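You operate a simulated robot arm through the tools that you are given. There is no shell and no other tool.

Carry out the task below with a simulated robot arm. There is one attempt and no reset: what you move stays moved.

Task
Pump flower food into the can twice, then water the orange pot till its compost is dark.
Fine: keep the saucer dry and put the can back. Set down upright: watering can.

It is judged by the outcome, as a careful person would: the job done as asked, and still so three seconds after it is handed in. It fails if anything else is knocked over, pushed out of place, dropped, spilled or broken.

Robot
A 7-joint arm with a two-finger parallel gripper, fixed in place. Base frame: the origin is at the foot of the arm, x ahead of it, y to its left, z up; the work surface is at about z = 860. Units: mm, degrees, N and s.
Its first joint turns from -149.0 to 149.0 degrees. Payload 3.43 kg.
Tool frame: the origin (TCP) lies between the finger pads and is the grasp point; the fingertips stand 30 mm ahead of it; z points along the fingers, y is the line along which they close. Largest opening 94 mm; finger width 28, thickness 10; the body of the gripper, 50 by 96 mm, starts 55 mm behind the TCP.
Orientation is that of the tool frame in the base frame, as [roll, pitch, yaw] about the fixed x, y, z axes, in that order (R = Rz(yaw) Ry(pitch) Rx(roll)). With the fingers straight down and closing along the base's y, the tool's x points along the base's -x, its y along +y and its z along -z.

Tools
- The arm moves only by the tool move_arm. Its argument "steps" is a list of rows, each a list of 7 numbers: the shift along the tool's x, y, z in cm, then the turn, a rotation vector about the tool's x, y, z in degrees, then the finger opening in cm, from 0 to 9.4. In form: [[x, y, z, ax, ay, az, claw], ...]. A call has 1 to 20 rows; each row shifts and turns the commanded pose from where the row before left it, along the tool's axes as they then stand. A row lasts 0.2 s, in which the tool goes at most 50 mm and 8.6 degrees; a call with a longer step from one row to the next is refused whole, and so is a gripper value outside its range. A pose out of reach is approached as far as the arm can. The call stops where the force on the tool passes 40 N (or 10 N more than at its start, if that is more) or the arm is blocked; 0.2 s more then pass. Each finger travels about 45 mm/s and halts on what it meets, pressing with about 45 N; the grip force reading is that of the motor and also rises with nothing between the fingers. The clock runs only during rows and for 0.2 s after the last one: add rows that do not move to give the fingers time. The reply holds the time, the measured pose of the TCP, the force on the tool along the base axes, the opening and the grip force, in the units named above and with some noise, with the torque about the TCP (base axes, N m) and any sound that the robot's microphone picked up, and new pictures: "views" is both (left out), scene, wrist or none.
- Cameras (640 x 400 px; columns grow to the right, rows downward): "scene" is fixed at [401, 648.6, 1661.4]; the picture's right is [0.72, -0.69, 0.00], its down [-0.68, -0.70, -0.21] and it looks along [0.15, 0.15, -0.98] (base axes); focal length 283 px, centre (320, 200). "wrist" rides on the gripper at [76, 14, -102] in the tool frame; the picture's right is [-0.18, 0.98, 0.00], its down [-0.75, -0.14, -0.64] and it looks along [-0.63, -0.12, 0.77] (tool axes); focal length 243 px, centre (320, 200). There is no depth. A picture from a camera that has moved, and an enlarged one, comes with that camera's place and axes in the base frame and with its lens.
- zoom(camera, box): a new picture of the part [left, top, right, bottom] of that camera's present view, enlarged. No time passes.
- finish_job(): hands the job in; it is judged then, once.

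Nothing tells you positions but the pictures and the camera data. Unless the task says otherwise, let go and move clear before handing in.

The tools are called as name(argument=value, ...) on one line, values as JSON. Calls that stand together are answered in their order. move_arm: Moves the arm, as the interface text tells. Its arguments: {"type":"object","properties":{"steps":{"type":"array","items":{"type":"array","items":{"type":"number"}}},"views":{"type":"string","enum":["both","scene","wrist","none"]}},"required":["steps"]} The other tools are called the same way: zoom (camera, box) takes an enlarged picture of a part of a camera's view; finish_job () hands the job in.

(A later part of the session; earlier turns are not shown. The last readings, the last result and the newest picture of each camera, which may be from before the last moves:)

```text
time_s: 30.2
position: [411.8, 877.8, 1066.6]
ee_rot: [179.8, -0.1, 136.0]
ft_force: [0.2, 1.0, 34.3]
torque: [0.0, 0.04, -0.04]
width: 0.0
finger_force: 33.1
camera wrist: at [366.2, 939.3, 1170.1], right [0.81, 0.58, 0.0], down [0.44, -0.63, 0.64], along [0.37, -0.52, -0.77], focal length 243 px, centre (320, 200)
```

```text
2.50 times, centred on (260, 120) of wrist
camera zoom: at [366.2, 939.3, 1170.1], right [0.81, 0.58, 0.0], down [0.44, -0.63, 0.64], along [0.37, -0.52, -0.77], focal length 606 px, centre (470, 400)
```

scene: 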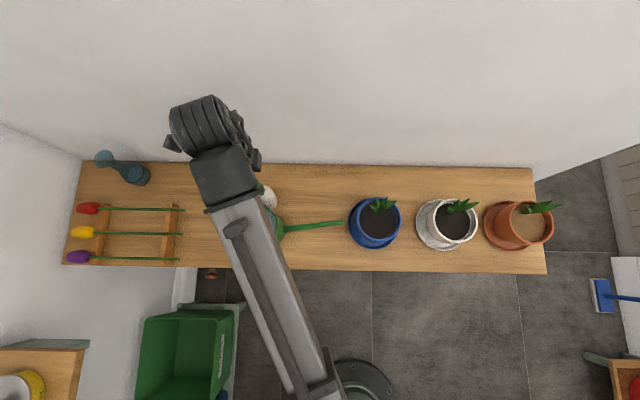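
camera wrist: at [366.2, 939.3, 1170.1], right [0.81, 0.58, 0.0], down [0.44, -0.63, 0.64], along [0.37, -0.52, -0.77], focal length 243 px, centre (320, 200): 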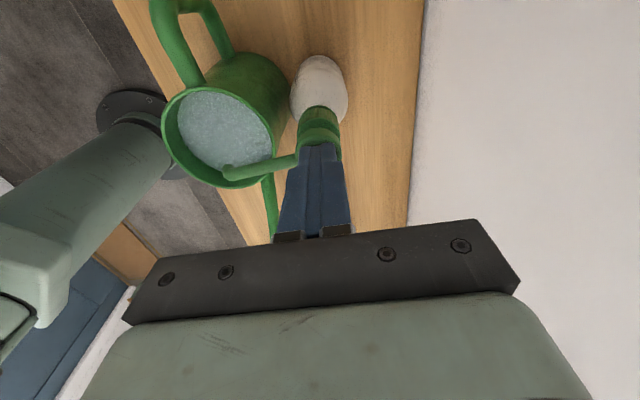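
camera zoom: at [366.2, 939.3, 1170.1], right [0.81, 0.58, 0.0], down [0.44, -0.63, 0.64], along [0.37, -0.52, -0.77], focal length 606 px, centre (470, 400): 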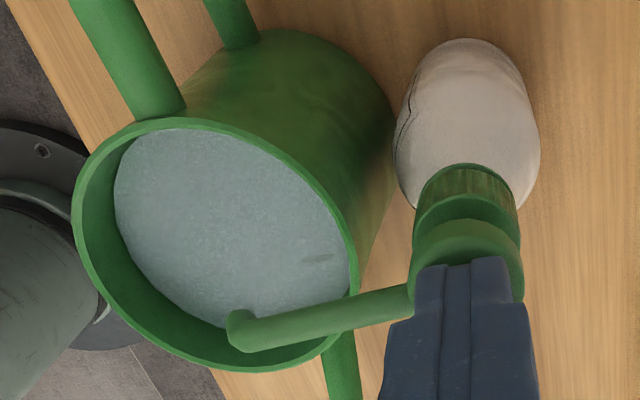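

Both strokes bottomed out alike, with the nozzle over the can throughout. I rise, return over the handle with open fingers, and go down to the earlier grasp pose.

move_arm(steps=[[0, 0, -0.5, 0, 0, 0, 0], [0, 0, -1.0, 0, 0, 0, 0], [0, 0, -1.35, 0, 0, 0, 0], [0, 0, -1.5, 0, 0, 0, 0], [0, 0, -1.5, 0, 0, 0, 0], [2.83, -2.87, 0, 0, 0, 0, 1], [2.83, -2.86, 0, 0, 0, 0, 3], [2.83, -2.86, 0, 0, 0, 0, 5], [0, 0, 0, 0, 0, 0, 5]], views="both")

zoom(camera="scene", box=[160, 160, 340, 280])

zoom(camera="wrist", box=[220, 60, 480, 240])

```text
time_s: 32.2
position: [290.8, 876.2, 1125.0]
ee_rot: [179.9, -0.1, 136.0]
ft_force: [0.4, -1.0, -0.3]
torque: [0.01, 0.0, -0.01]
width: 50.3
finger_force: 0.1
camera wrist: at [245.4, 938.5, 1227.9], right [0.82, 0.58, 0.0], down [0.44, -0.62, 0.64], along [0.37, -0.52, -0.77], focal length 243 px, centre (320, 200)
```

scene: 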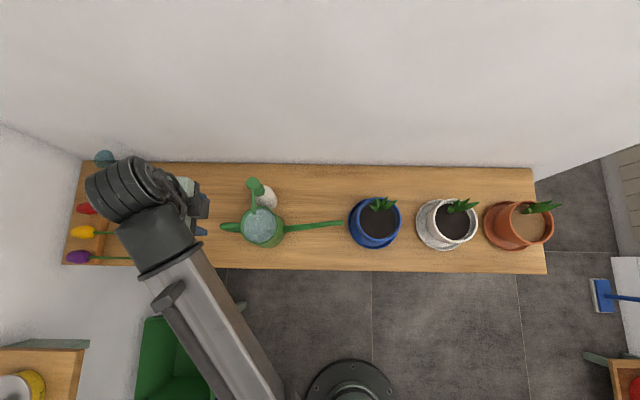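
wrist: 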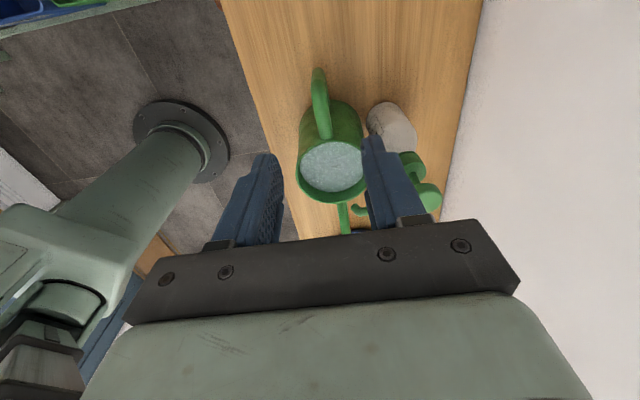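

```text
3.33 times, centred on (250, 220) of scene
camera zoom: at [401.0, 648.6, 1661.4], right [0.72, -0.69, 0.0], down [-0.68, -0.7, -0.21], along [0.15, 0.15, -0.98], focal length 942 px, centre (553, 133)
```

zoom: 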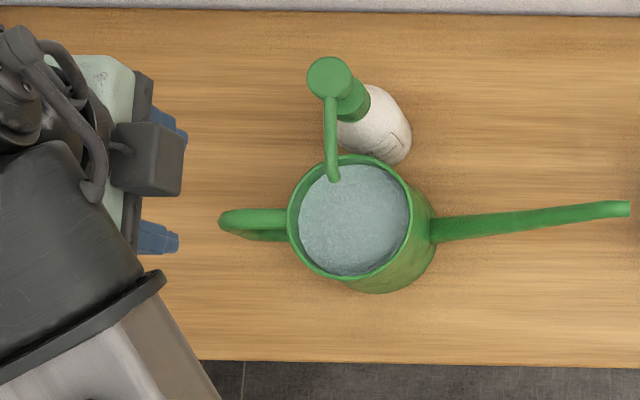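

```text
2.22 times, centred on (350, 150) of wrist
camera zoom: at [245.4, 938.5, 1227.9], right [0.82, 0.58, 0.0], down [0.44, -0.62, 0.64], along [0.37, -0.52, -0.77], focal length 539 px, centre (253, 311)
```

zoom: 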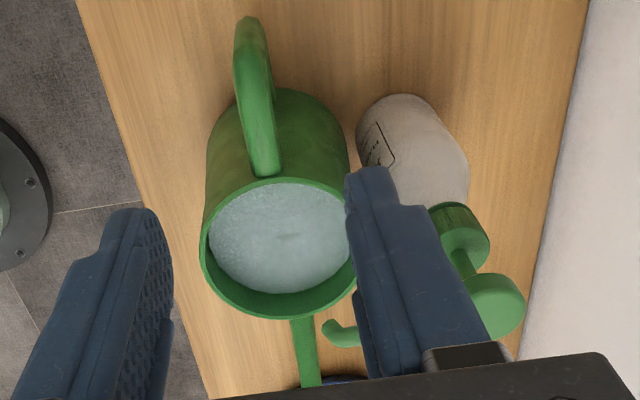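

The can and bottle stand as before. Before lifting the full can, I rehearse the pouring route and tilt with the empty gripper at a safe height.

move_arm(steps=[[0, -4.6, 0, 0, 0, 0, 5], [0, -4.6, 0, 0, 0, 0, 5], [-4.49, -0.94, 0, 0, 0, 0, 5], [-4.49, -0.94, 0, 0, 0, 0, 5], [-4.49, -0.94, 0, 0, 0, 0, 5], [-4.49, -0.94, 0, 0, 0, 0, 5], [-4.49, -0.94, 0, 0, 0, 0, 5], [-4.49, -0.94, 0, 0, 0, 0, 5], [-4.49, -0.94, 0, 0, 0, 0, 5], [-4.49, -0.94, 0, 0, 0, 0, 5], [-4.49, -0.94, 0, 0, 0, 0, 5], [-4.49, -0.94, 0, 0, 0, 0, 5], [-4.49, -0.94, 0, 0, 0, 0, 5], [-4.49, -0.94, 0, 0, 0, 0, 5], [0, 0, 0, 0, 0, -7.33, 5], [0, 0, 0, 0, 0, -7.33, 5], [0, 0, 0, 0, 0, -7.33, 5], [0, 0, 0, 0, 0, -7.33, 5], [0, 0, 0, 0, 0, -7.33, 5], [0, 0, 0, 0, 0, -7.33, 5]], views="both")

```text
time_s: 36.4
position: [544.7, 364.0, 1094.8]
ee_rot: [179.7, 0.4, -179.9]
ft_force: [-0.3, -0.2, -0.4]
torque: [-0.02, -0.02, 0.0]
width: 50.1
finger_force: 0.1
out of reach, approached as far as the arm can: row 9, 10, 11, 12
camera wrist: at [468.0, 377.0, 1197.1], right [0.18, 0.98, 0.01], down [0.75, -0.14, 0.65], along [0.64, -0.11, -0.76], focal length 243 px, centre (320, 200)
```

scene: 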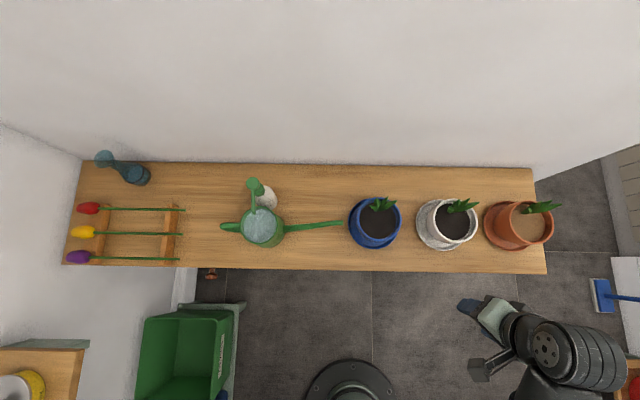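
wrist: 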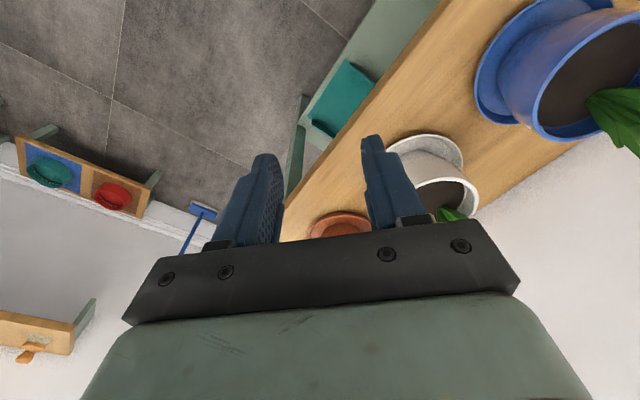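

Part of the route was out of reach with the early orientation, so turning should come before travelling. Here I test the tilt needed for pouring.

move_arm(steps=[[0, 0, 0, 0, 5, 0, 5], [0, 0, 0, 0, 5, 0, 5], [0, 0, 0, 0, 5, 0, 5], [0, 0, 0, 0, 5, 0, 5], [0, 0, 0, 0, 5, 0, 5]], views="both")

```text
time_s: 37.6
position: [565.5, 392.6, 1004.9]
ee_rot: [177.9, -12.3, -179.9]
ft_force: [1.3, 0.1, 0.1]
torque: [-0.01, -0.01, 0.01]
width: 50.3
finger_force: 0.0
out of reach, approached as far as the arm can: row 1, 2, 3, 4, 5
camera wrist: at [513.5, 402.6, 1122.1], right [0.19, 0.98, 0.0], down [0.87, -0.16, 0.46], along [0.45, -0.09, -0.89], focal length 243 px, centre (320, 200)
```

scene: 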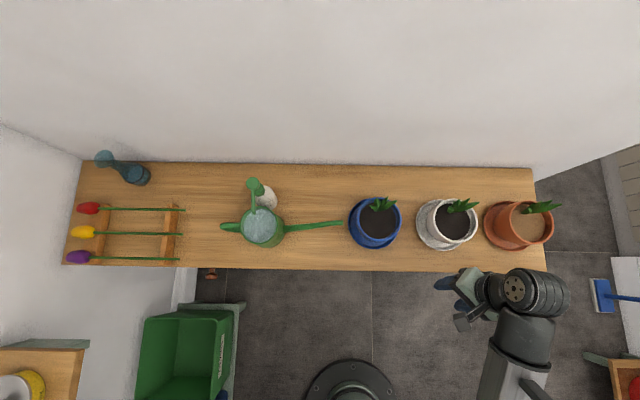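
wrist: 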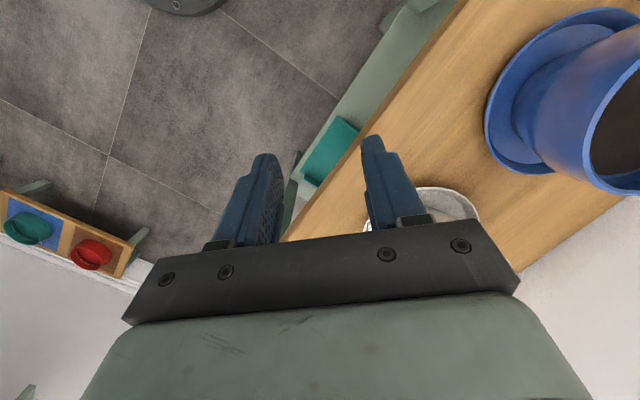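

Tilting there is out of reach because it is too close to the base. I level out and try a pour coming from the right front, with the spout heading toward +y, where the hand is farther out.

move_arm(steps=[[0, 0, 0, 1.05, -6.15, 0, 5], [0, 0, 0, 1.05, -6.15, 0, 5], [-2.94, -3.65, -1.19, 0, 0, 0, 5], [-2.94, -3.65, -1.19, 0, 0, 0, 5], [-2.94, -3.65, -1.19, 0, 0, 0, 5], [-2.94, -3.65, -1.19, 0, 0, 0, 5], [-2.94, -3.65, -1.19, 0, 0, 0, 5], [-2.94, -3.65, -1.19, 0, 0, 0, 5], [-2.94, -3.65, -1.19, 0, 0, 0, 5], [-2.94, -3.65, -1.19, 0, 0, 0, 5]], views="scene")

```text
time_s: 39.8
position: [802.5, 98.9, 1101.9]
ee_rot: [-179.9, 0.0, 179.9]
ft_force: [-0.6, -0.6, -0.2]
torque: [-0.01, 0.01, 0.03]
width: 50.1
finger_force: 0.0
```

scene: 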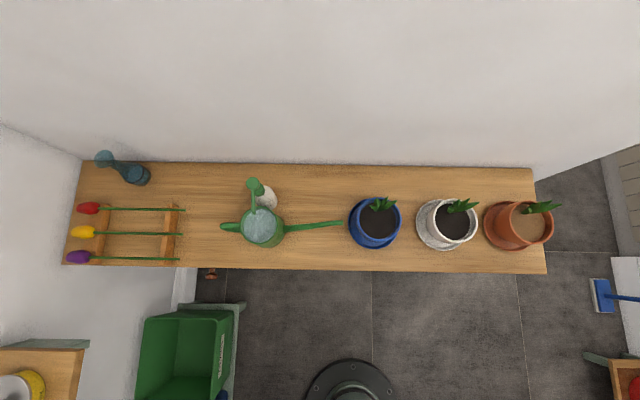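

move_arm(steps=[[-2.0, -2.75, 3.0, 0, 0, 0, 5], [-2.0, -2.75, 3.0, 0, 0, 0, 5], [0, 0, 0, 0, 0, -8.5, 5], [0, 0, 0, 0, 0, -8.5, 5], [0, 0, 0, 0, 0, -8.5, 5], [0, 0, 0, 0, 0, -8.5, 5], [0, 0, 0, 0, 0, -8.5, 5], [0, 0, 0, 0, 0, -8.5, 5], [0, 0, 0, 0, 0, -8.5, 5], [0, 0, 0, 0, 0, -8.5, 5], [0, 0, 0, 0, 0, -8.5, 5], [0, 0, 0, 0, 0, -8.5, 5], [0, 0, 0, 0, 0, -5, 5]], views="scene")

```text
time_s: 42.6
position: [839.7, 44.4, 1041.0]
ee_rot: [180.0, -0.1, -89.9]
ft_force: [-0.1, -0.1, 0.6]
torque: [0.02, -0.01, 0.0]
width: 50.0
finger_force: 0.1
```

scene: 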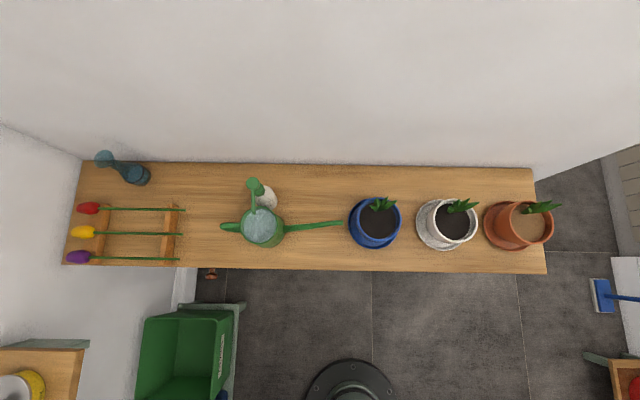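

move_arm(steps=[[0, 0, 0, 0, 5, 0, 5], [0, 0, 0, 0, 5, 0, 5], [0, 0, 0, 0, 5, 0, 5], [0, 0, 0, 0, 5, 0, 5], [0, 0, -1.0, 0, 5, 0, 5], [0, 0, -1.0, 0, 5, 0, 5]], views="wrist")

```text
time_s: 44.0
position: [841.4, 50.7, 1059.8]
ee_rot: [-180.0, -30.1, -90.1]
ft_force: [0.4, 0.5, -0.4]
torque: [-0.03, 0.0, -0.01]
width: 50.0
finger_force: 0.0
camera wrist: at [826.5, 37.1, 1187.1], right [-0.98, 0.16, -0.09], down [0.14, 0.97, 0.18], along [0.12, 0.16, -0.98], focal length 243 px, centre (320, 200)
```

wrist: 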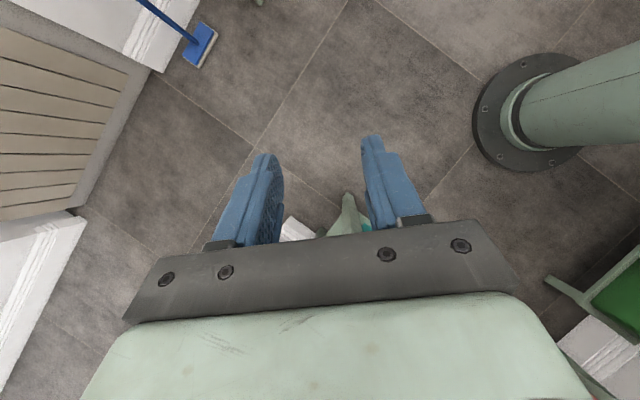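

A 30° tilt works with this heading, so I'll pour from here. Now I rehearse the carrying route in reverse, high above the plants, back to the can.

move_arm(steps=[[0, 0, 0, 0, -7.5, 0, 5], [0, 0, 0, 0, -7.5, 0, 5], [0, 0, 0, 0, -7.5, 0, 5], [0, 0, 0, 0, -7.5, 0, 5], [0, 0, -4.0, 0, 0, 0, 5], [0, 0, -4.0, 0, 0, 0, 5], [0, 0, -4.0, 0, 0, 0, 5], [-4.36, 1.76, 0, 0, 0, 2.5, 5], [-4.28, 1.95, 0, 0, 0, 2.5, 5], [-4.19, 2.13, 0, 0, 0, 2.5, 5], [-4.09, 2.31, 0, 0, 0, 2.5, 5], [-3.99, 2.49, 0, 0, 0, 2.5, 5], [-3.88, 2.66, 0, 0, 0, 2.5, 5], [-3.76, 2.83, 0, 0, 0, 2.5, 5], [-3.63, 2.99, 0, 0, 0, 2.5, 5]], views="wrist")

move_arm(steps=[[-2.25, 3.86, 0, 0, 0, 7.14, 5], [-1.75, 4.11, 0, 0, 0, 7.14, 5], [-1.22, 4.3, 0, 0, 0, 7.14, 5], [-0.68, 4.41, 0, 0, 0, 7.14, 5], [-0.13, 4.46, 0, 0, 0, 7.14, 5], [0.43, 4.44, 0, 0, 0, 7.14, 5], [0.98, 4.36, 0, 0, 0, 7.14, 5], [2.47, 3.15, 0, 0, 0, 8, 5], [2.89, 2.77, 0, 0, 0, 8, 5], [3.24, 2.34, 0, 0, 0, 8, 5], [3.54, 1.87, 0, 0, 0, 8, 5], [3.77, 1.36, 0, 0, 0, 8, 5], [3.92, 0.82, 0, 0, 0, 8, 5], [3.99, 0.27, 0, 0, 0, 8, 5], [3.99, -0.29, 0, 0, 0, 8, 5], [0, 0, 0, 0, 0, 0, 5]], views="both")

```text
time_s: 47.2
position: [706.1, 403.1, 1164.0]
ee_rot: [-179.9, 0.1, -110.2]
ft_force: [3.2, -2.4, -0.7]
torque: [0.25, 0.32, 0.25]
width: 50.2
finger_force: 0.1
out of reach, approached as far as the arm can: row 8, 9, 11
camera wrist: at [666.8, 336.8, 1267.8], right [-0.86, 0.51, 0.0], down [0.39, 0.66, 0.64], along [0.33, 0.55, -0.77], focal length 243 px, centre (320, 200)
```

wrist: 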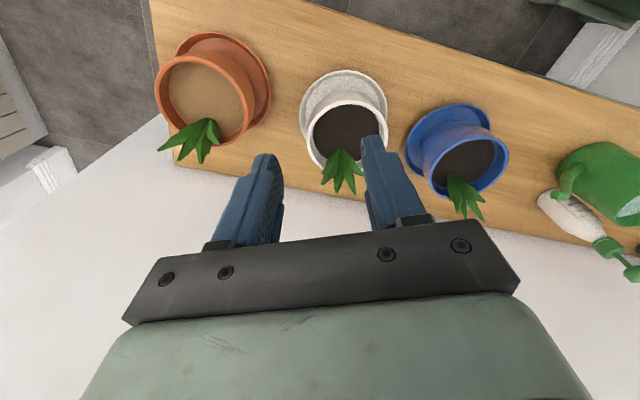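

```text
time_s: 47.5
position: [704.5, 407.3, 1165.6]
ee_rot: [-179.7, 0.1, -109.9]
ft_force: [8.7, -6.2, -0.7]
torque: [0.88, 1.1, 0.91]
width: 50.1
finger_force: 0.1
stopped in row 1: the force on the tool passed its limit at 104 N (the readings are from after the stop); the commanded pose is now the measured one
camera wrist: at [663.8, 340.9, 1267.8], right [-0.86, 0.51, -0.01], down [0.39, 0.66, 0.64], along [0.33, 0.55, -0.77], focal length 243 px, centre (320, 200)
```

scene: 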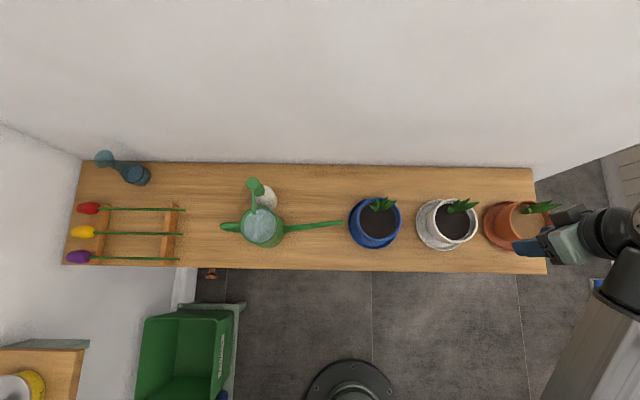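
wrist: 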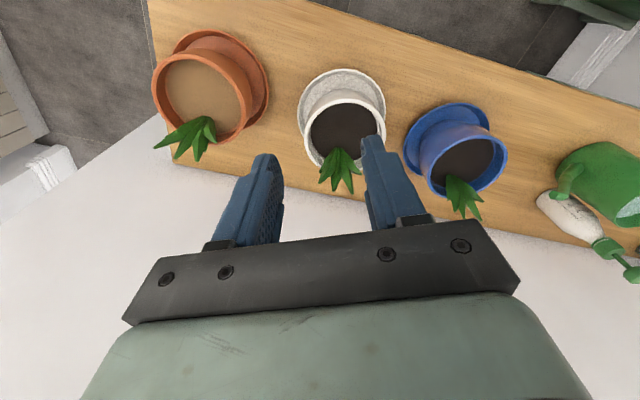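

The arm stopped on a force of 104 N with nothing on the bench near the gripper, probably the hand touching its own arm. I look closely before moving on.

zoom(camera="scene", box=[440, 170, 640, 400])

zoom(camera="wrist", box=[0, 0, 640, 400])

```text
1.74 times, centred on (540, 285) of scene
camera zoom: at [401.0, 648.6, 1661.4], right [0.72, -0.69, 0.0], down [-0.68, -0.7, -0.21], along [0.15, 0.15, -0.98], focal length 492 px, centre (-63, 52)
```

zoom: 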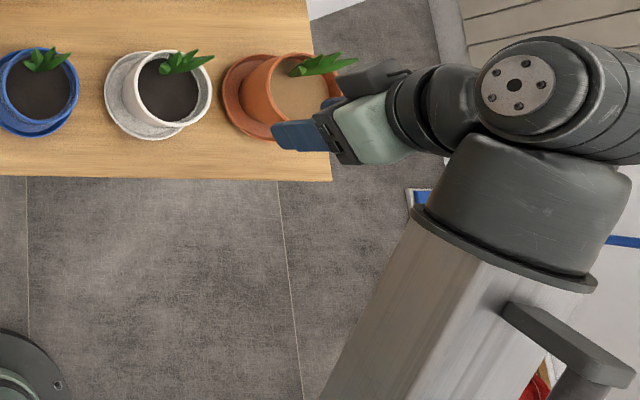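

```text
1.00 times, centred on (320, 200) of wrist (not enlarged: the box is as wide or as high as the picture)
camera zoom: at [663.8, 340.9, 1267.8], right [-0.86, 0.51, -0.01], down [0.39, 0.66, 0.64], along [0.33, 0.55, -0.77], focal length 243 px, centre (320, 200)
```

zoom: 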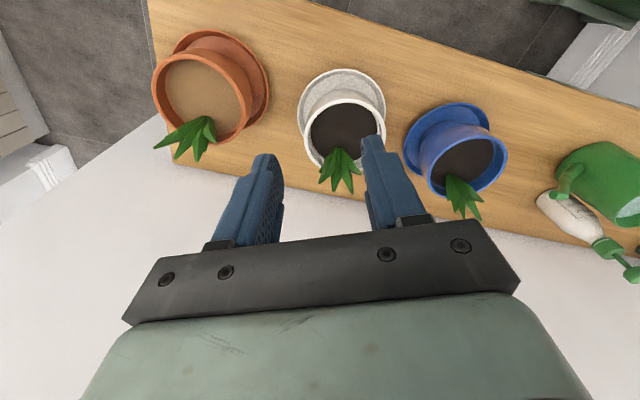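

move_arm(steps=[[0, 0, 0, 0, 0, 0, 5], [0, 0, 0, 0, 0, 0, 5]], views="scene")

```text
time_s: 48.1
position: [704.3, 408.2, 1164.5]
ee_rot: [-179.6, 0.1, -110.0]
ft_force: [15.7, -12.6, -2.0]
torque: [1.71, 1.95, 1.73]
width: 49.8
finger_force: 0.1
```

scene: 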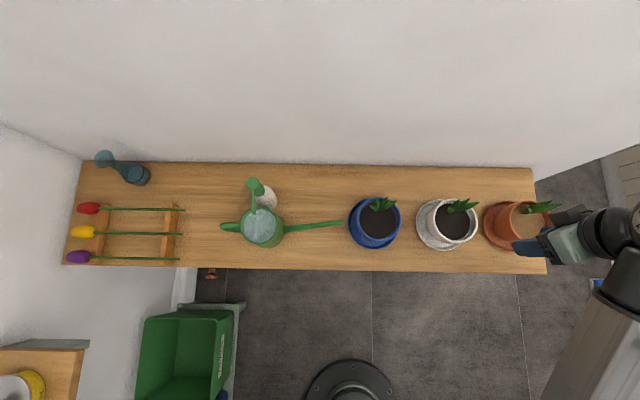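

The static force fits the wrist camera's housing pressing on the forearm: the arm folds too tightly when it is high and near. I ease outward and down to release it.

move_arm(steps=[[-0.77, -0.64, 1.0, 0, 0, 0, 5], [-0.77, -0.64, 1.0, 0, 0, 0, 5], [-0.77, -0.64, 1.0, 0, 0, 0, 5], [-0.77, -0.64, 1.0, 0, 0, 0, 5], [0, 0, 0, 0, 0, 0, 5]], views="scene")

```text
time_s: 49.3
position: [739.3, 428.2, 1124.3]
ee_rot: [-179.6, 0.0, -110.1]
ft_force: [-0.4, 0.2, 0.3]
torque: [-0.02, 0.01, -0.01]
width: 49.9
finger_force: 0.2
```

scene: 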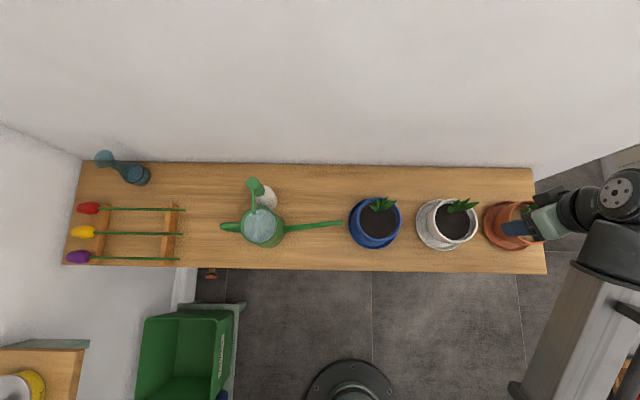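

The contact is gone. I go back to the pouring side at a lower height and rehearse a lower route along the front of the bench, with the turn made where nothing is near.

move_arm(steps=[[3.63, -2.51, 0, 0, 0, 0, 5], [3.63, -2.51, 0, 0, 0, 0, 5], [3.63, -2.51, 0, 0, 0, 0, 5], [3.63, -2.51, 0, 0, 0, 0, 5], [3.63, -2.51, 0, 0, 0, 0, 5], [3.63, -2.51, 0, 0, 0, 0, 5], [3.63, -2.51, 0, 0, 0, 0, 5], [3.63, -2.51, 0, 0, 0, 0, 5], [3.63, -2.51, 0, 0, 0, 0, 5], [0, 0, 4.0, 0, 0, 0, 5], [0, 0, 4.0, 0, 0, 0, 5]], views="scene")

move_arm(steps=[[0, 0, 0, 0, 0, 8.14, 5], [0, 0, 0, 0, 0, 8.14, 5], [0, 0, 0, 0, 0, 8.14, 5], [0, 0, 0, 0, 0, 8.14, 5], [0, 0, 0, 0, 0, 8.14, 5], [0, 0, 0, 0, 0, 8.14, 5], [0, 0, 0, 0, 0, 8.14, 5], [0, 0, 0, 0, 0, 8.14, 5], [0, 0, 0, 0, 0, 8.14, 5], [0, 0, 0, 0, 0, 8.14, 5], [0, 0, 0, 0, 0, 8.14, 5], [0, 0, 0, 0, 0, 8.14, 5], [0, 0, 0, 0, 0, 8.14, 5], [0, 0, 0, 0, 0, 8.14, 5]], views="scene")

```text
time_s: 51.7
position: [837.0, 47.1, 1048.1]
ee_rot: [-179.6, 0.1, -110.1]
ft_force: [0.8, 0.2, -0.4]
torque: [-0.01, 0.0, 0.02]
width: 49.6
finger_force: 0.2
```

scene: 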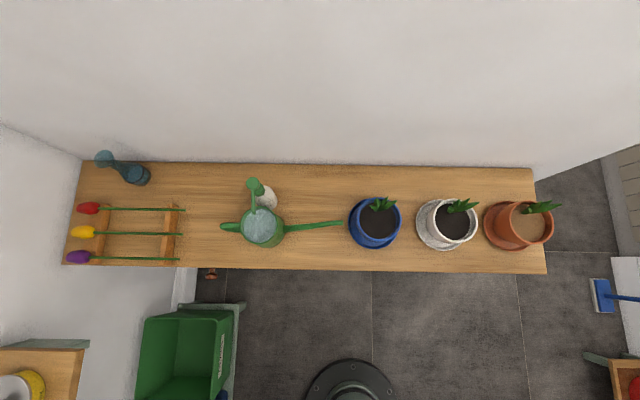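

```text
time_s: 54.7
position: [840.0, 43.9, 1045.2]
ee_rot: [179.9, 0.3, 135.9]
ft_force: [-0.9, 0.5, -0.4]
torque: [0.02, 0.0, 0.0]
width: 50.0
finger_force: 0.1
```

scene: 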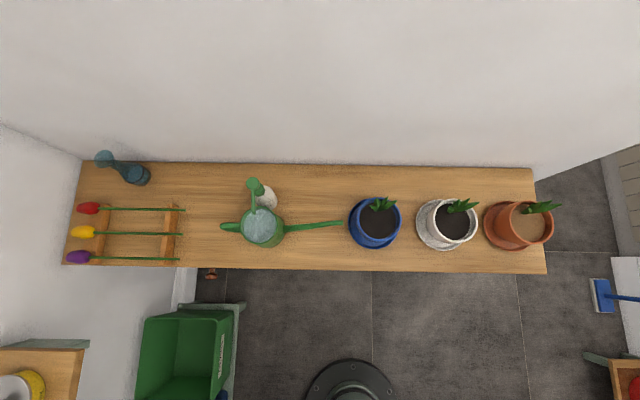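

move_arm(steps=[[4.68, 1.14, 0.56, 0, 0, 0, 5], [4.68, 1.14, 0.56, 0, 0, 0, 5], [4.68, 1.14, 0.56, 0, 0, 0, 5], [4.68, 1.14, 0.56, 0, 0, 0, 5], [4.68, 1.14, 0.56, 0, 0, 0, 5], [4.68, 1.14, 0.56, 0, 0, 0, 5], [4.68, 1.14, 0.56, 0, 0, 0, 5], [4.68, 1.14, 0.56, 0, 0, 0, 5]], views="none")

move_arm(steps=[[4.6, 0, 0, 0, 0, 0, 5], [4.6, 0, 0, 0, 0, 0, 5], [4.6, 0, 0, 0, 0, 0, 5], [4.6, 0, 0, 0, 0, 0, 5], [4.6, 0, 0, 0, 0, 0, 5], [4.6, 0, 0, 0, 0, 0, 5], [4.6, 0, 0, 0, 0, 0, 5], [4.6, 0, 0, 0, 0, 0, 5], [4.6, 0, 0, 0, 0, 0, 5], [4.6, 0, 0, 0, 0, 0, 5], [4.6, 0, 0, 0, 0, 0, 5], [4.6, 0, 0, 0, 0, 0, 5], [4.5, 0, 0, 0, 0, 0, 5]], views="both")

```text
time_s: 56.5
position: [635.8, 369.3, 1000.4]
ee_rot: [179.8, 0.3, 135.9]
ft_force: [0.3, 0.8, 0.3]
torque: [0.01, 0.01, 0.02]
width: 50.1
finger_force: 0.2
```

```text
time_s: 59.3
position: [208.0, 785.0, 997.0]
ee_rot: [179.8, 0.3, 135.8]
ft_force: [-0.5, 0.4, 0.6]
torque: [0.0, 0.02, -0.02]
width: 50.1
finger_force: 0.1
camera wrist: at [161.6, 848.2, 1099.1], right [0.82, 0.58, 0.0], down [0.44, -0.63, 0.65], along [0.38, -0.53, -0.76], focal length 243 px, centre (320, 200)
```

scene: 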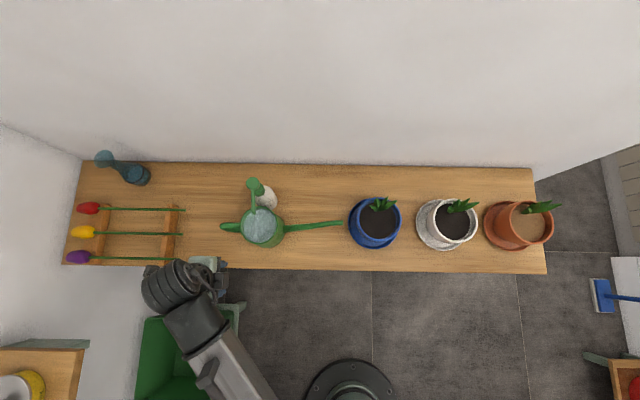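
wrist: 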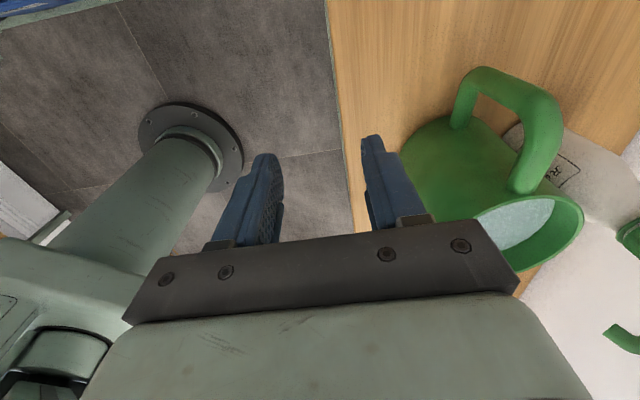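

The whole carrying route works without trouble. I go back above the handle to grasp the can.

move_arm(steps=[[0, 0, -3.2, 0.2, 0.3, 0, 5], [0, 0, -3.2, 0, 0, 0, 5], [0.09, 4.03, 0, 0, 0, 0, 5], [0.09, 4.03, 0, 0, 0, 0, 5], [0.09, 4.03, 0, 0, 0, 0, 5], [0, 0, 0, 0, 0, 0, 5]], views="wrist")

zoom(camera="wrist", box=[220, 40, 440, 240])

```text
time_s: 60.7
position: [286.5, 873.9, 1058.4]
ee_rot: [-180.0, -0.1, 135.9]
ft_force: [1.1, -0.6, 0.4]
torque: [-0.01, -0.02, 0.02]
width: 50.1
finger_force: 0.1
camera wrist: at [241.4, 937.1, 1161.5], right [0.82, 0.58, 0.0], down [0.44, -0.63, 0.64], along [0.37, -0.52, -0.77], focal length 243 px, centre (320, 200)
```

wrist: 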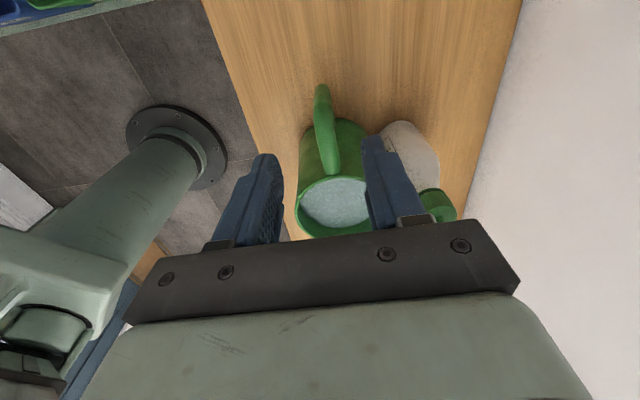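

```text
2.00 times, centred on (330, 140) of wrist
camera zoom: at [241.4, 937.1, 1161.5], right [0.82, 0.58, 0.0], down [0.44, -0.63, 0.64], along [0.37, -0.52, -0.77], focal length 485 px, centre (300, 320)
```

zoom: 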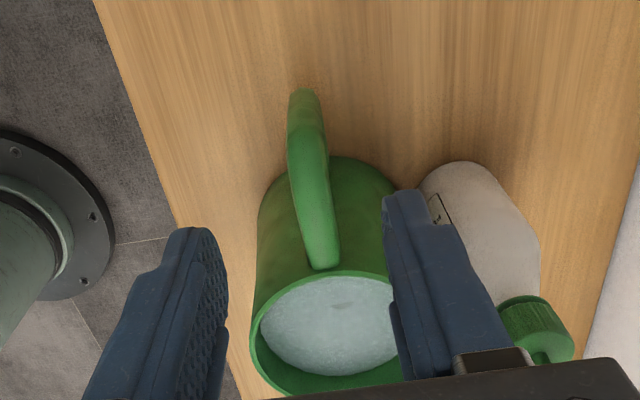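

move_arm(steps=[[-0.25, 0.4, 0, 0, 0, 0, 5], [0, 0, 3.0, 0, 0, 0, 5], [0, 0, 3.0, 0, 0, 0, 5], [0, 0, 2.5, 0, 0, 0, 5], [0, 0, 1.5, 0, 0, 0, 5], [0, 0, 0.8, 0, 0, 0, 5], [0, 0, 0, 0, 0, 0, 5]], views="wrist")

zoom(camera="wrist", box=[220, 100, 420, 250])

```text
time_s: 62.3
position: [292.4, 874.4, 951.9]
ee_rot: [-180.0, 0.0, 135.9]
ft_force: [0.2, -0.5, -0.7]
torque: [-0.04, 0.0, 0.04]
width: 49.8
finger_force: 0.0
camera wrist: at [246.7, 937.4, 1055.1], right [0.82, 0.58, 0.0], down [0.44, -0.63, 0.64], along [0.37, -0.52, -0.77], focal length 243 px, centre (320, 200)
```

wrist: 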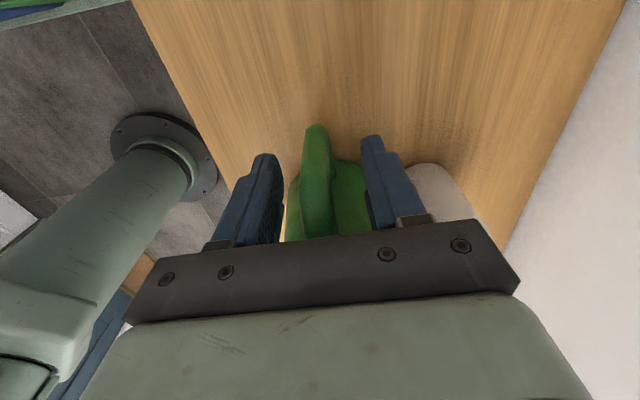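

```text
2.67 times, centred on (320, 175) of wrist
camera zoom: at [246.7, 937.4, 1055.1], right [0.82, 0.58, 0.0], down [0.44, -0.63, 0.64], along [0.37, -0.52, -0.77], focal length 647 px, centre (320, 267)
```

zoom: 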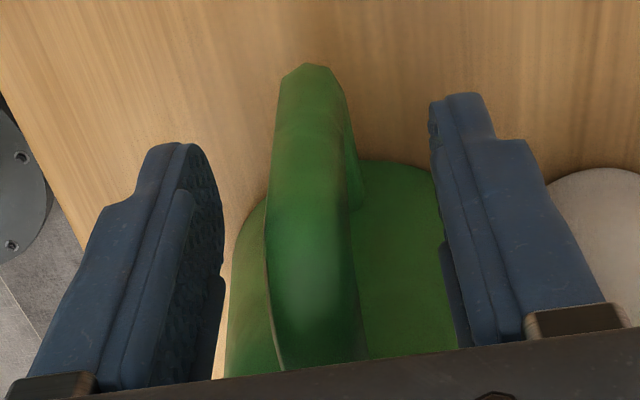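

move_arm(steps=[[0.15, -0.2, 0.15, 0, 0, 0, 5], [0, 0, 0, 0, 0, 0, 3], [0, 0, 0, 0, 0, 0, 1], [0, 0, 0, 0, 0, 0, 0], [0, 0, 0, 0, 0, 0, 0], [0, 0, 0, 0, 0, 0, 0]], views="wrist")

move_arm(steps=[[0, 0, -0.15, 0, 0, 0, 0], [0, 0, -0.15, 0, 0, 0, 0], [0, 0, -0.15, 0, 0, 0, 0], [0, 0, -0.15, 0, 0, 0, 0], [0, 0, 0, 0, 0, 0, 0]], views="both")

zoom(camera="scene", box=[160, 160, 360, 280])

```text
time_s: 63.7
position: [289.2, 874.1, 951.2]
ee_rot: [-179.9, 0.0, 135.9]
ft_force: [0.5, 2.3, 2.4]
torque: [-0.05, -0.03, 0.08]
width: 19.9
finger_force: 45.4
camera wrist: at [244.1, 937.1, 1054.4], right [0.82, 0.58, 0.0], down [0.44, -0.63, 0.64], along [0.37, -0.52, -0.77], focal length 243 px, centre (320, 200)
```

wrist: 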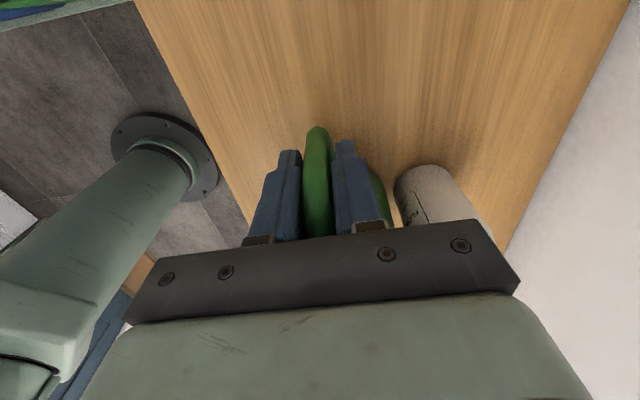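

```text
time_s: 64.9
position: [288.8, 874.9, 956.4]
ee_rot: [180.0, 0.0, 135.9]
ft_force: [0.1, -0.1, -7.2]
torque: [0.45, 0.49, 0.03]
width: 19.8
finger_force: 45.1
camera wrist: at [244.4, 937.7, 1059.6], right [0.82, 0.58, 0.0], down [0.44, -0.63, 0.64], along [0.37, -0.52, -0.77], focal length 243 px, centre (320, 200)
```

scene: 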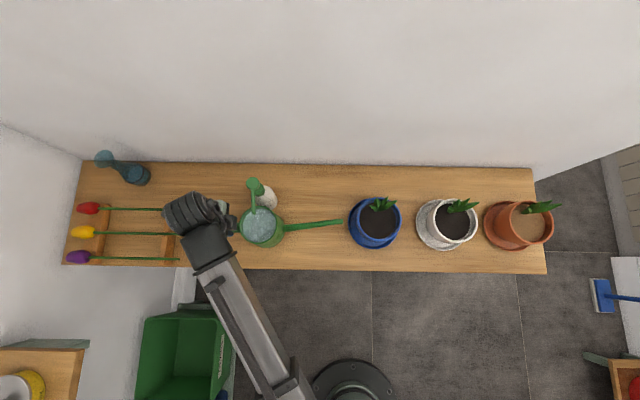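
wrist: 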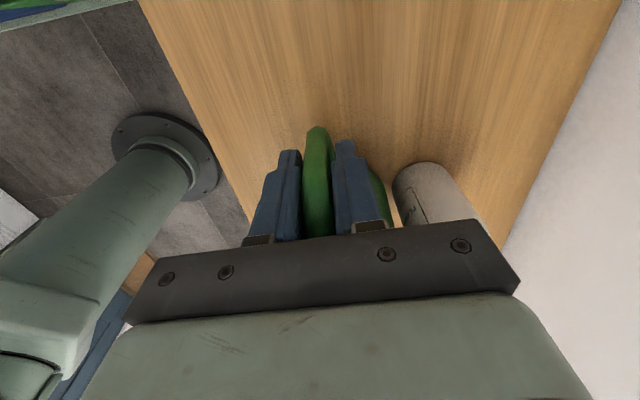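

```text
3.20 times, centred on (260, 220) of scene
camera zoom: at [401.0, 648.6, 1661.4], right [0.72, -0.69, 0.0], down [-0.68, -0.7, -0.21], along [0.15, 0.15, -0.98], focal length 904 px, centre (512, 136)
```

zoom: 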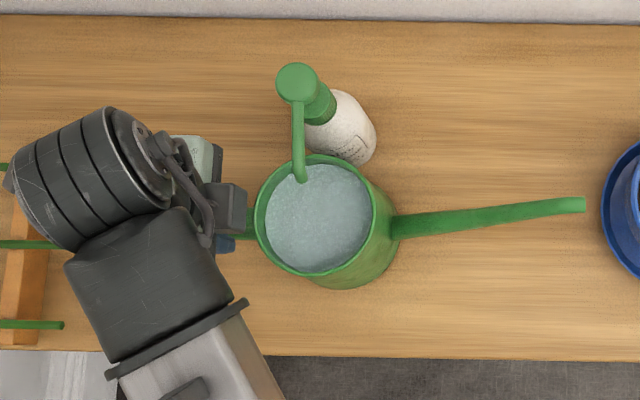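

The can is lifted level again at the same weight. I draw it straight back from under the nozzle, then raise it to carrying height.

move_arm(steps=[[0, -0.4, 0, 0, 0, 0, 0], [0, -0.8, 0, 0, 0, 0, 0], [0, -1.2, 0, 0, 0, 0, 0], [0, -1.4, 0, 0, 0, 0, 0], [0, -1.4, 0, 0, 0, 0, 0], [0, -1.4, -0.3, 0, 0, 0, 0], [0, -1.3, -0.7, 0, 0, 0, 0], [0, -1.3, -0.8, 0, 0, 0, 0], [0, -1.3, -0.8, 0, 0, 0, 0], [0, -1.2, -0.8, 0, 0, 0, 0], [0, -0.6, -0.5, 0, 0, 0, 0], [0, -0.2, -0.2, 0, 0, 0, 0], [0, 0, 0, 0, 0, 0, 0]], views="both")

zoom(camera="scene", box=[140, 160, 380, 310])

```text
time_s: 67.7
position: [202.6, 784.0, 996.3]
ee_rot: [-179.9, 0.0, 135.9]
ft_force: [0.6, -0.5, -6.7]
torque: [0.44, 0.48, 0.0]
width: 19.6
finger_force: 45.4
camera wrist: at [157.3, 847.2, 1100.4], right [0.82, 0.58, 0.0], down [0.44, -0.63, 0.64], along [0.37, -0.52, -0.77], focal length 243 px, centre (320, 200)
```

scene: 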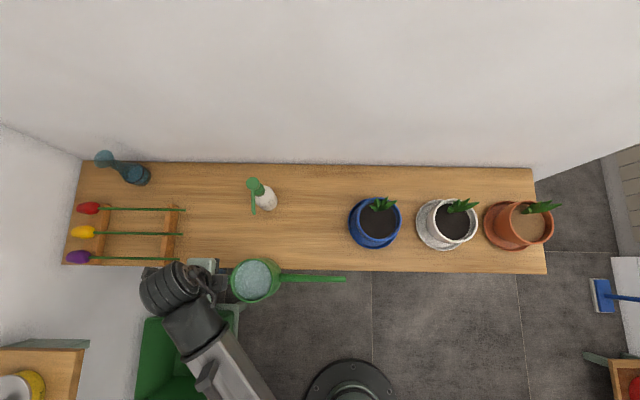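
wrist: 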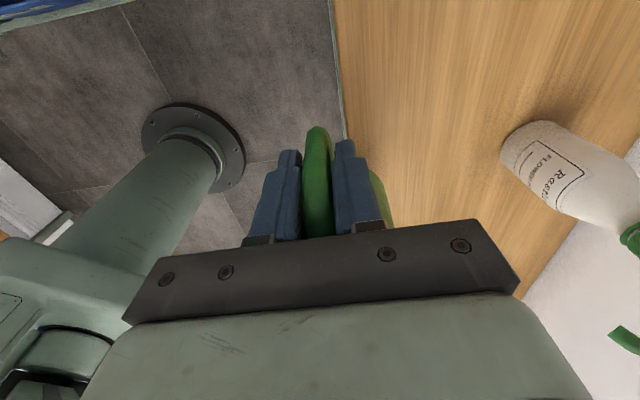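

```text
2.67 times, centred on (260, 235) of scene
camera zoom: at [401.0, 648.6, 1661.4], right [0.72, -0.69, 0.0], down [-0.68, -0.7, -0.21], along [0.15, 0.15, -0.98], focal length 754 px, centre (480, 107)
```

zoom: 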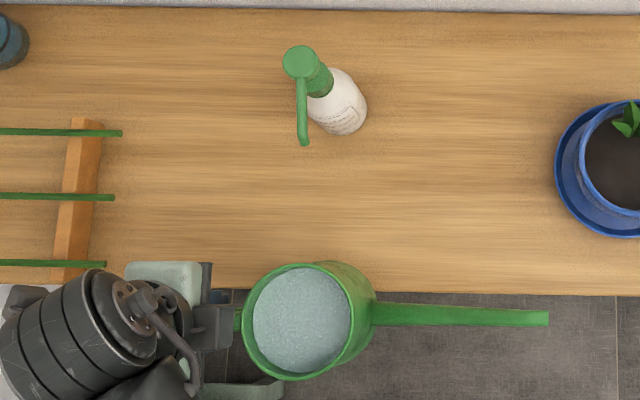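

The bench is dry and the can level. I carry it along the front of the bench at a gentle pace.

move_arm(steps=[[-0.7, 0, 0, 0, 0, 0, 0], [-1.4, 0, 0, 0, 0, 0, 0], [-2.1, 0, 0, 0, 0, 0, 0], [-2.7, 0, 0, 0, 0, 0, 0], [-2.7, 0, 0, 0, 0, 0, 0], [-2.7, 0, 0, 0, 0, 0, 0], [-2.7, 0, 0, 0, 0, 0, 0], [-2.7, 0, 0, 0, 0, 0, 0], [-2.7, 0, 0, 0, 0, 0, 0], [-2.7, 0, 0, 0, 0, 0, 0], [-2.7, 0, 0, 0, 0, 0, 0], [-2.1, 0, 0, 0, 0, 0, 0], [-1.4, 0, 0, 0, 0, 0, 0], [-0.7, 0, 0, 0, 0, 0, 0]], views="scene")

move_arm(steps=[[-0.7, 0, 0, 0, 0, 0, 0], [-1.4, 0, 0, 0, 0, 0, 0], [-2.1, 0, 0, 0, 0, 0, 0], [-2.7, 0, 0, 0, 0, 0, 0], [-2.7, 0, 0, 0, 0, 0, 0], [-2.7, 0, 0, 0, 0, 0, 0], [-2.7, 0, 0, 0, 0, 0, 0], [-2.7, 0, 0, 0, 0, 0, 0], [-2.7, 0, 0, 0, 0, 0, 0], [-2.7, 0, 0, 0, 0, 0, 0], [-2.7, 0, 0, 0, 0, 0, 0], [-2.1, 0, 0, 0, 0, 0, 0], [-1.4, 0, 0, 0, 0, 0, 0], [-0.7, 0, 0, 0, 0, 0, 0]], views="both")

```text
time_s: 70.7
position: [417.7, 574.5, 998.2]
ee_rot: [-180.0, -0.1, 135.9]
ft_force: [0.0, -0.3, -7.7]
torque: [0.41, 0.43, -0.02]
width: 19.8
finger_force: 45.3
```

scene: 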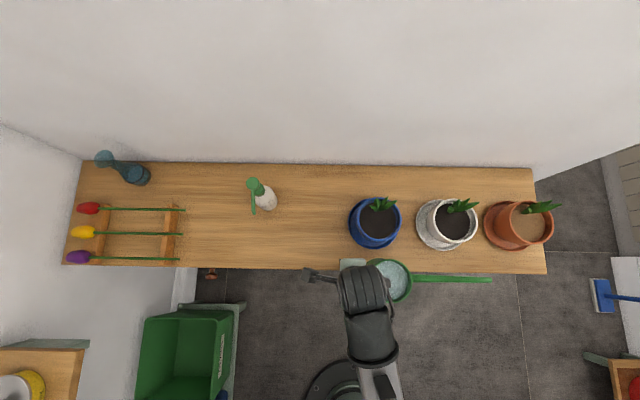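

```text
time_s: 73.7
position: [634.4, 365.5, 996.7]
ee_rot: [-180.0, 0.0, 135.9]
ft_force: [-0.2, -0.1, -7.7]
torque: [0.42, 0.48, 0.0]
width: 19.7
finger_force: 45.2
camera wrist: at [589.3, 429.4, 1100.6], right [0.82, 0.58, 0.0], down [0.44, -0.63, 0.64], along [0.37, -0.52, -0.77], focal length 243 px, centre (320, 200)
```

scene: 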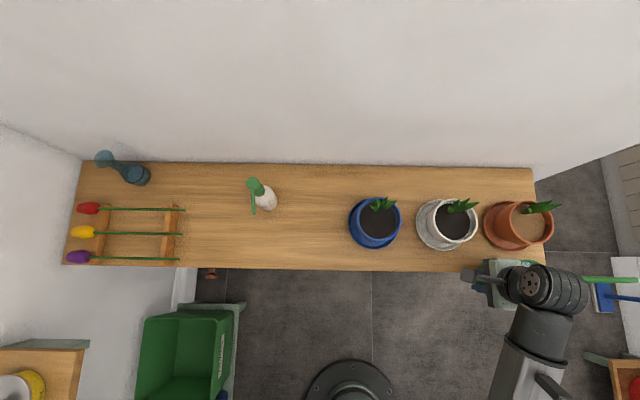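
wrist: 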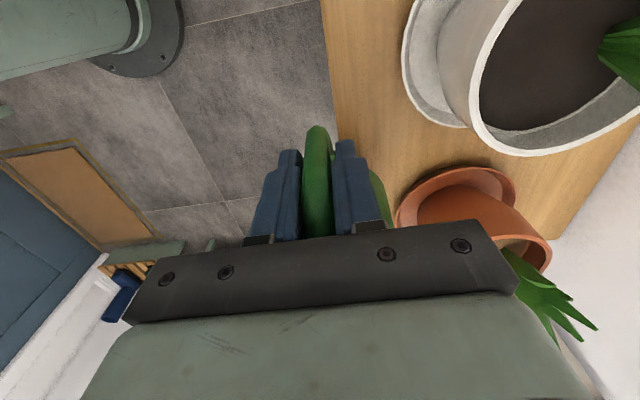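

move_arm(steps=[[-0.67, -0.16, -0.08, 0, 0, 0, 0], [-1.35, -0.33, -0.16, 0, 0, 0, 0], [-2.02, -0.49, -0.24, 0, 0, 0, 0], [-2.6, -0.63, -0.31, 0, 0, 0, 0], [-2.6, -0.63, -0.31, 0, 0, 0, 0], [-2.6, -0.63, -0.31, 0, 0, 0, 0], [-2.6, -0.63, -0.31, 0, 0, 0, 0], [-2.6, -0.63, -0.31, 0, 0, 0, 0], [-2.6, -0.63, -0.31, 0, 0, 0, 0], [-2.6, -0.63, -0.31, 0, 0, 0, 0], [-2.6, -0.63, -0.31, 0, 0, 0, 0], [-2.6, -0.63, -0.31, 0, 0, 0, 0], [-2.6, -0.63, -0.31, 0, 0, 0, 0], [-2.6, -0.63, -0.31, 0, 0, 0, 0], [-2.02, -0.49, -0.24, 0, 0, 0, 0], [-1.35, -0.33, -0.16, 0, 0, 0, 0], [-0.67, -0.16, -0.08, 0, 0, 0, 0]], views="both")

```text
time_s: 77.3
position: [834.7, 47.9, 1041.8]
ee_rot: [179.9, 0.0, 135.8]
ft_force: [0.5, 0.0, -8.2]
torque: [0.45, 0.52, 0.03]
width: 19.9
finger_force: 45.4
camera wrist: at [790.4, 110.6, 1144.4], right [0.82, 0.58, 0.0], down [0.44, -0.63, 0.64], along [0.37, -0.52, -0.77], focal length 243 px, centre (320, 200)
```

scene: 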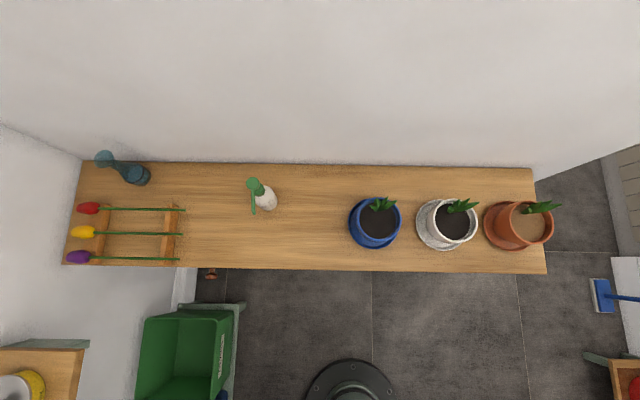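
wrist: 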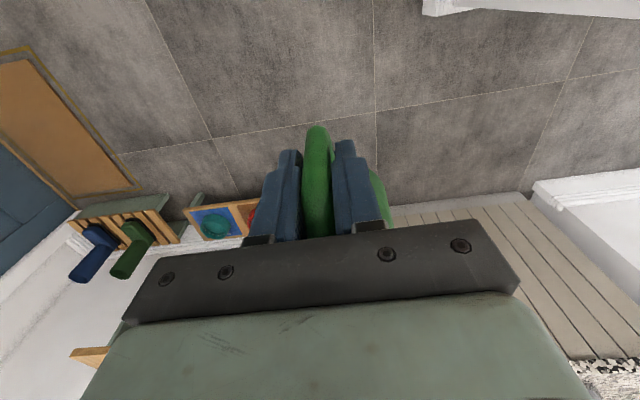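

Clear of everything here. I turn the can slowly so that the spout swings round over the orange pot from the right front.

move_arm(steps=[[0, 0, 0, 0, 0, -2, 0], [0, 0, 0, 0, 0, -4, 0], [0, 0, 0, 0, 0, -6, 0], [0, 0, 0, 0, 0, -6, 0], [0, 0, 0, 0, 0, -6, 0], [0, 0, 0, 0, 0, -6, 0], [0, 0, 0, 0, 0, -6, 0], [0, 0, 0, 0, 0, -6, 0], [0, 0, 0, 0, 0, -6, 0], [0, 0, 0, 0, 0, -6, 0], [0, 0, 0, 0, 0, -6, 0], [0, 0, 0, 0, 0, -6, 0], [0, 0, 0, 0, 0, -4, 0], [0, 0, 0, 0, 0, -2, 0]], views="scene")

```text
time_s: 80.3
position: [836.0, 47.6, 1040.6]
ee_rot: [179.9, 0.0, -152.1]
ft_force: [-0.5, -0.1, -7.0]
torque: [-0.28, 0.61, 0.03]
width: 19.8
finger_force: 44.9
```

scene: 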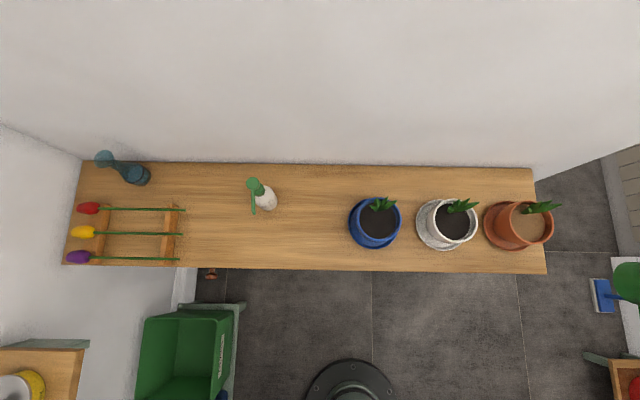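

move_arm(steps=[[0, 0, 0, 0, 0, -2, 0], [0, 0, 0, 0, 0, -4, 0], [0, 0, 0, 0, 0, -6, 0], [0, 0, 0, 0, 0, -6, 0], [0, 0, 0, 0, 0, -6, 0], [0, 0, 0, 0, 0, -6, 0], [0, 0, 0, 0, 0, -6, 0], [0, 0, 0, 0, 0, -6, 0], [0, 0, 0, 0, 0, -6, 0], [0, 0, 0, 0, 0, -6, 0], [0, 0, 0, 0, 0, -4, 0], [0, 0, 0, 0, 0, -2.5, 0], [0, 0, 0, 0, 0, -1.5, 0]], views="both")

zoom(camera="scene", box=[460, 150, 640, 320])

```text
time_s: 83.1
position: [835.5, 47.9, 1043.2]
ee_rot: [-180.0, 0.0, -90.0]
ft_force: [-0.1, -0.8, -7.4]
torque: [-0.63, 0.01, 0.0]
width: 19.9
finger_force: 45.1
camera wrist: at [821.0, -28.2, 1145.0], right [-0.98, 0.18, 0.0], down [0.14, 0.75, 0.64], along [0.12, 0.63, -0.77], focal length 243 px, centre (320, 200)
```

scene: 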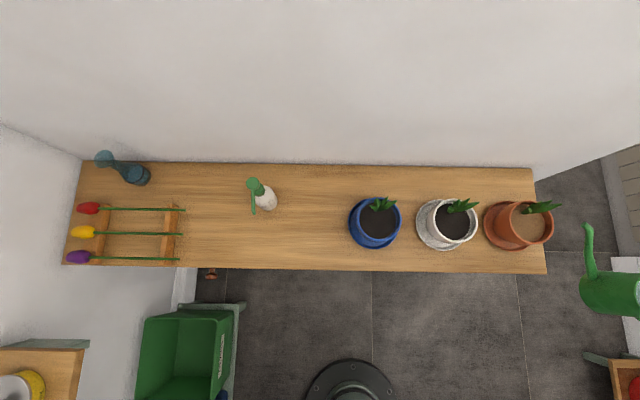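
wrist: 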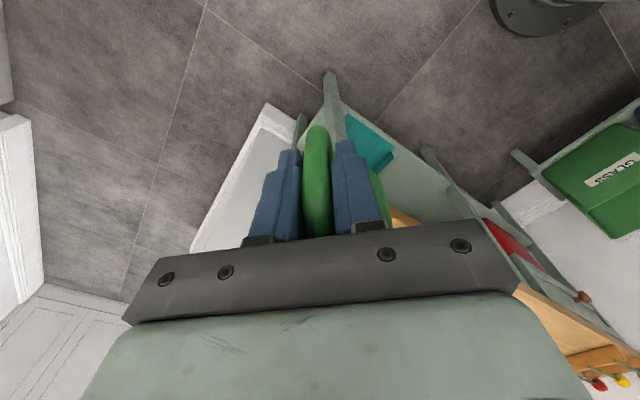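

```text
2.35 times, centred on (550, 235) of scene
camera zoom: at [401.0, 648.6, 1661.4], right [0.72, -0.69, 0.0], down [-0.68, -0.7, -0.21], along [0.15, 0.15, -0.98], focal length 665 px, centre (-221, 118)
```

zoom: 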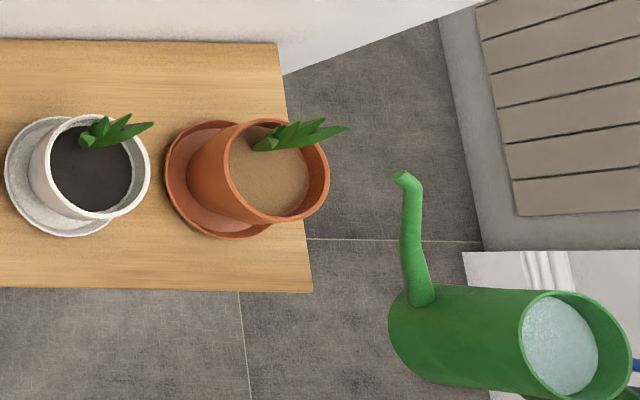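

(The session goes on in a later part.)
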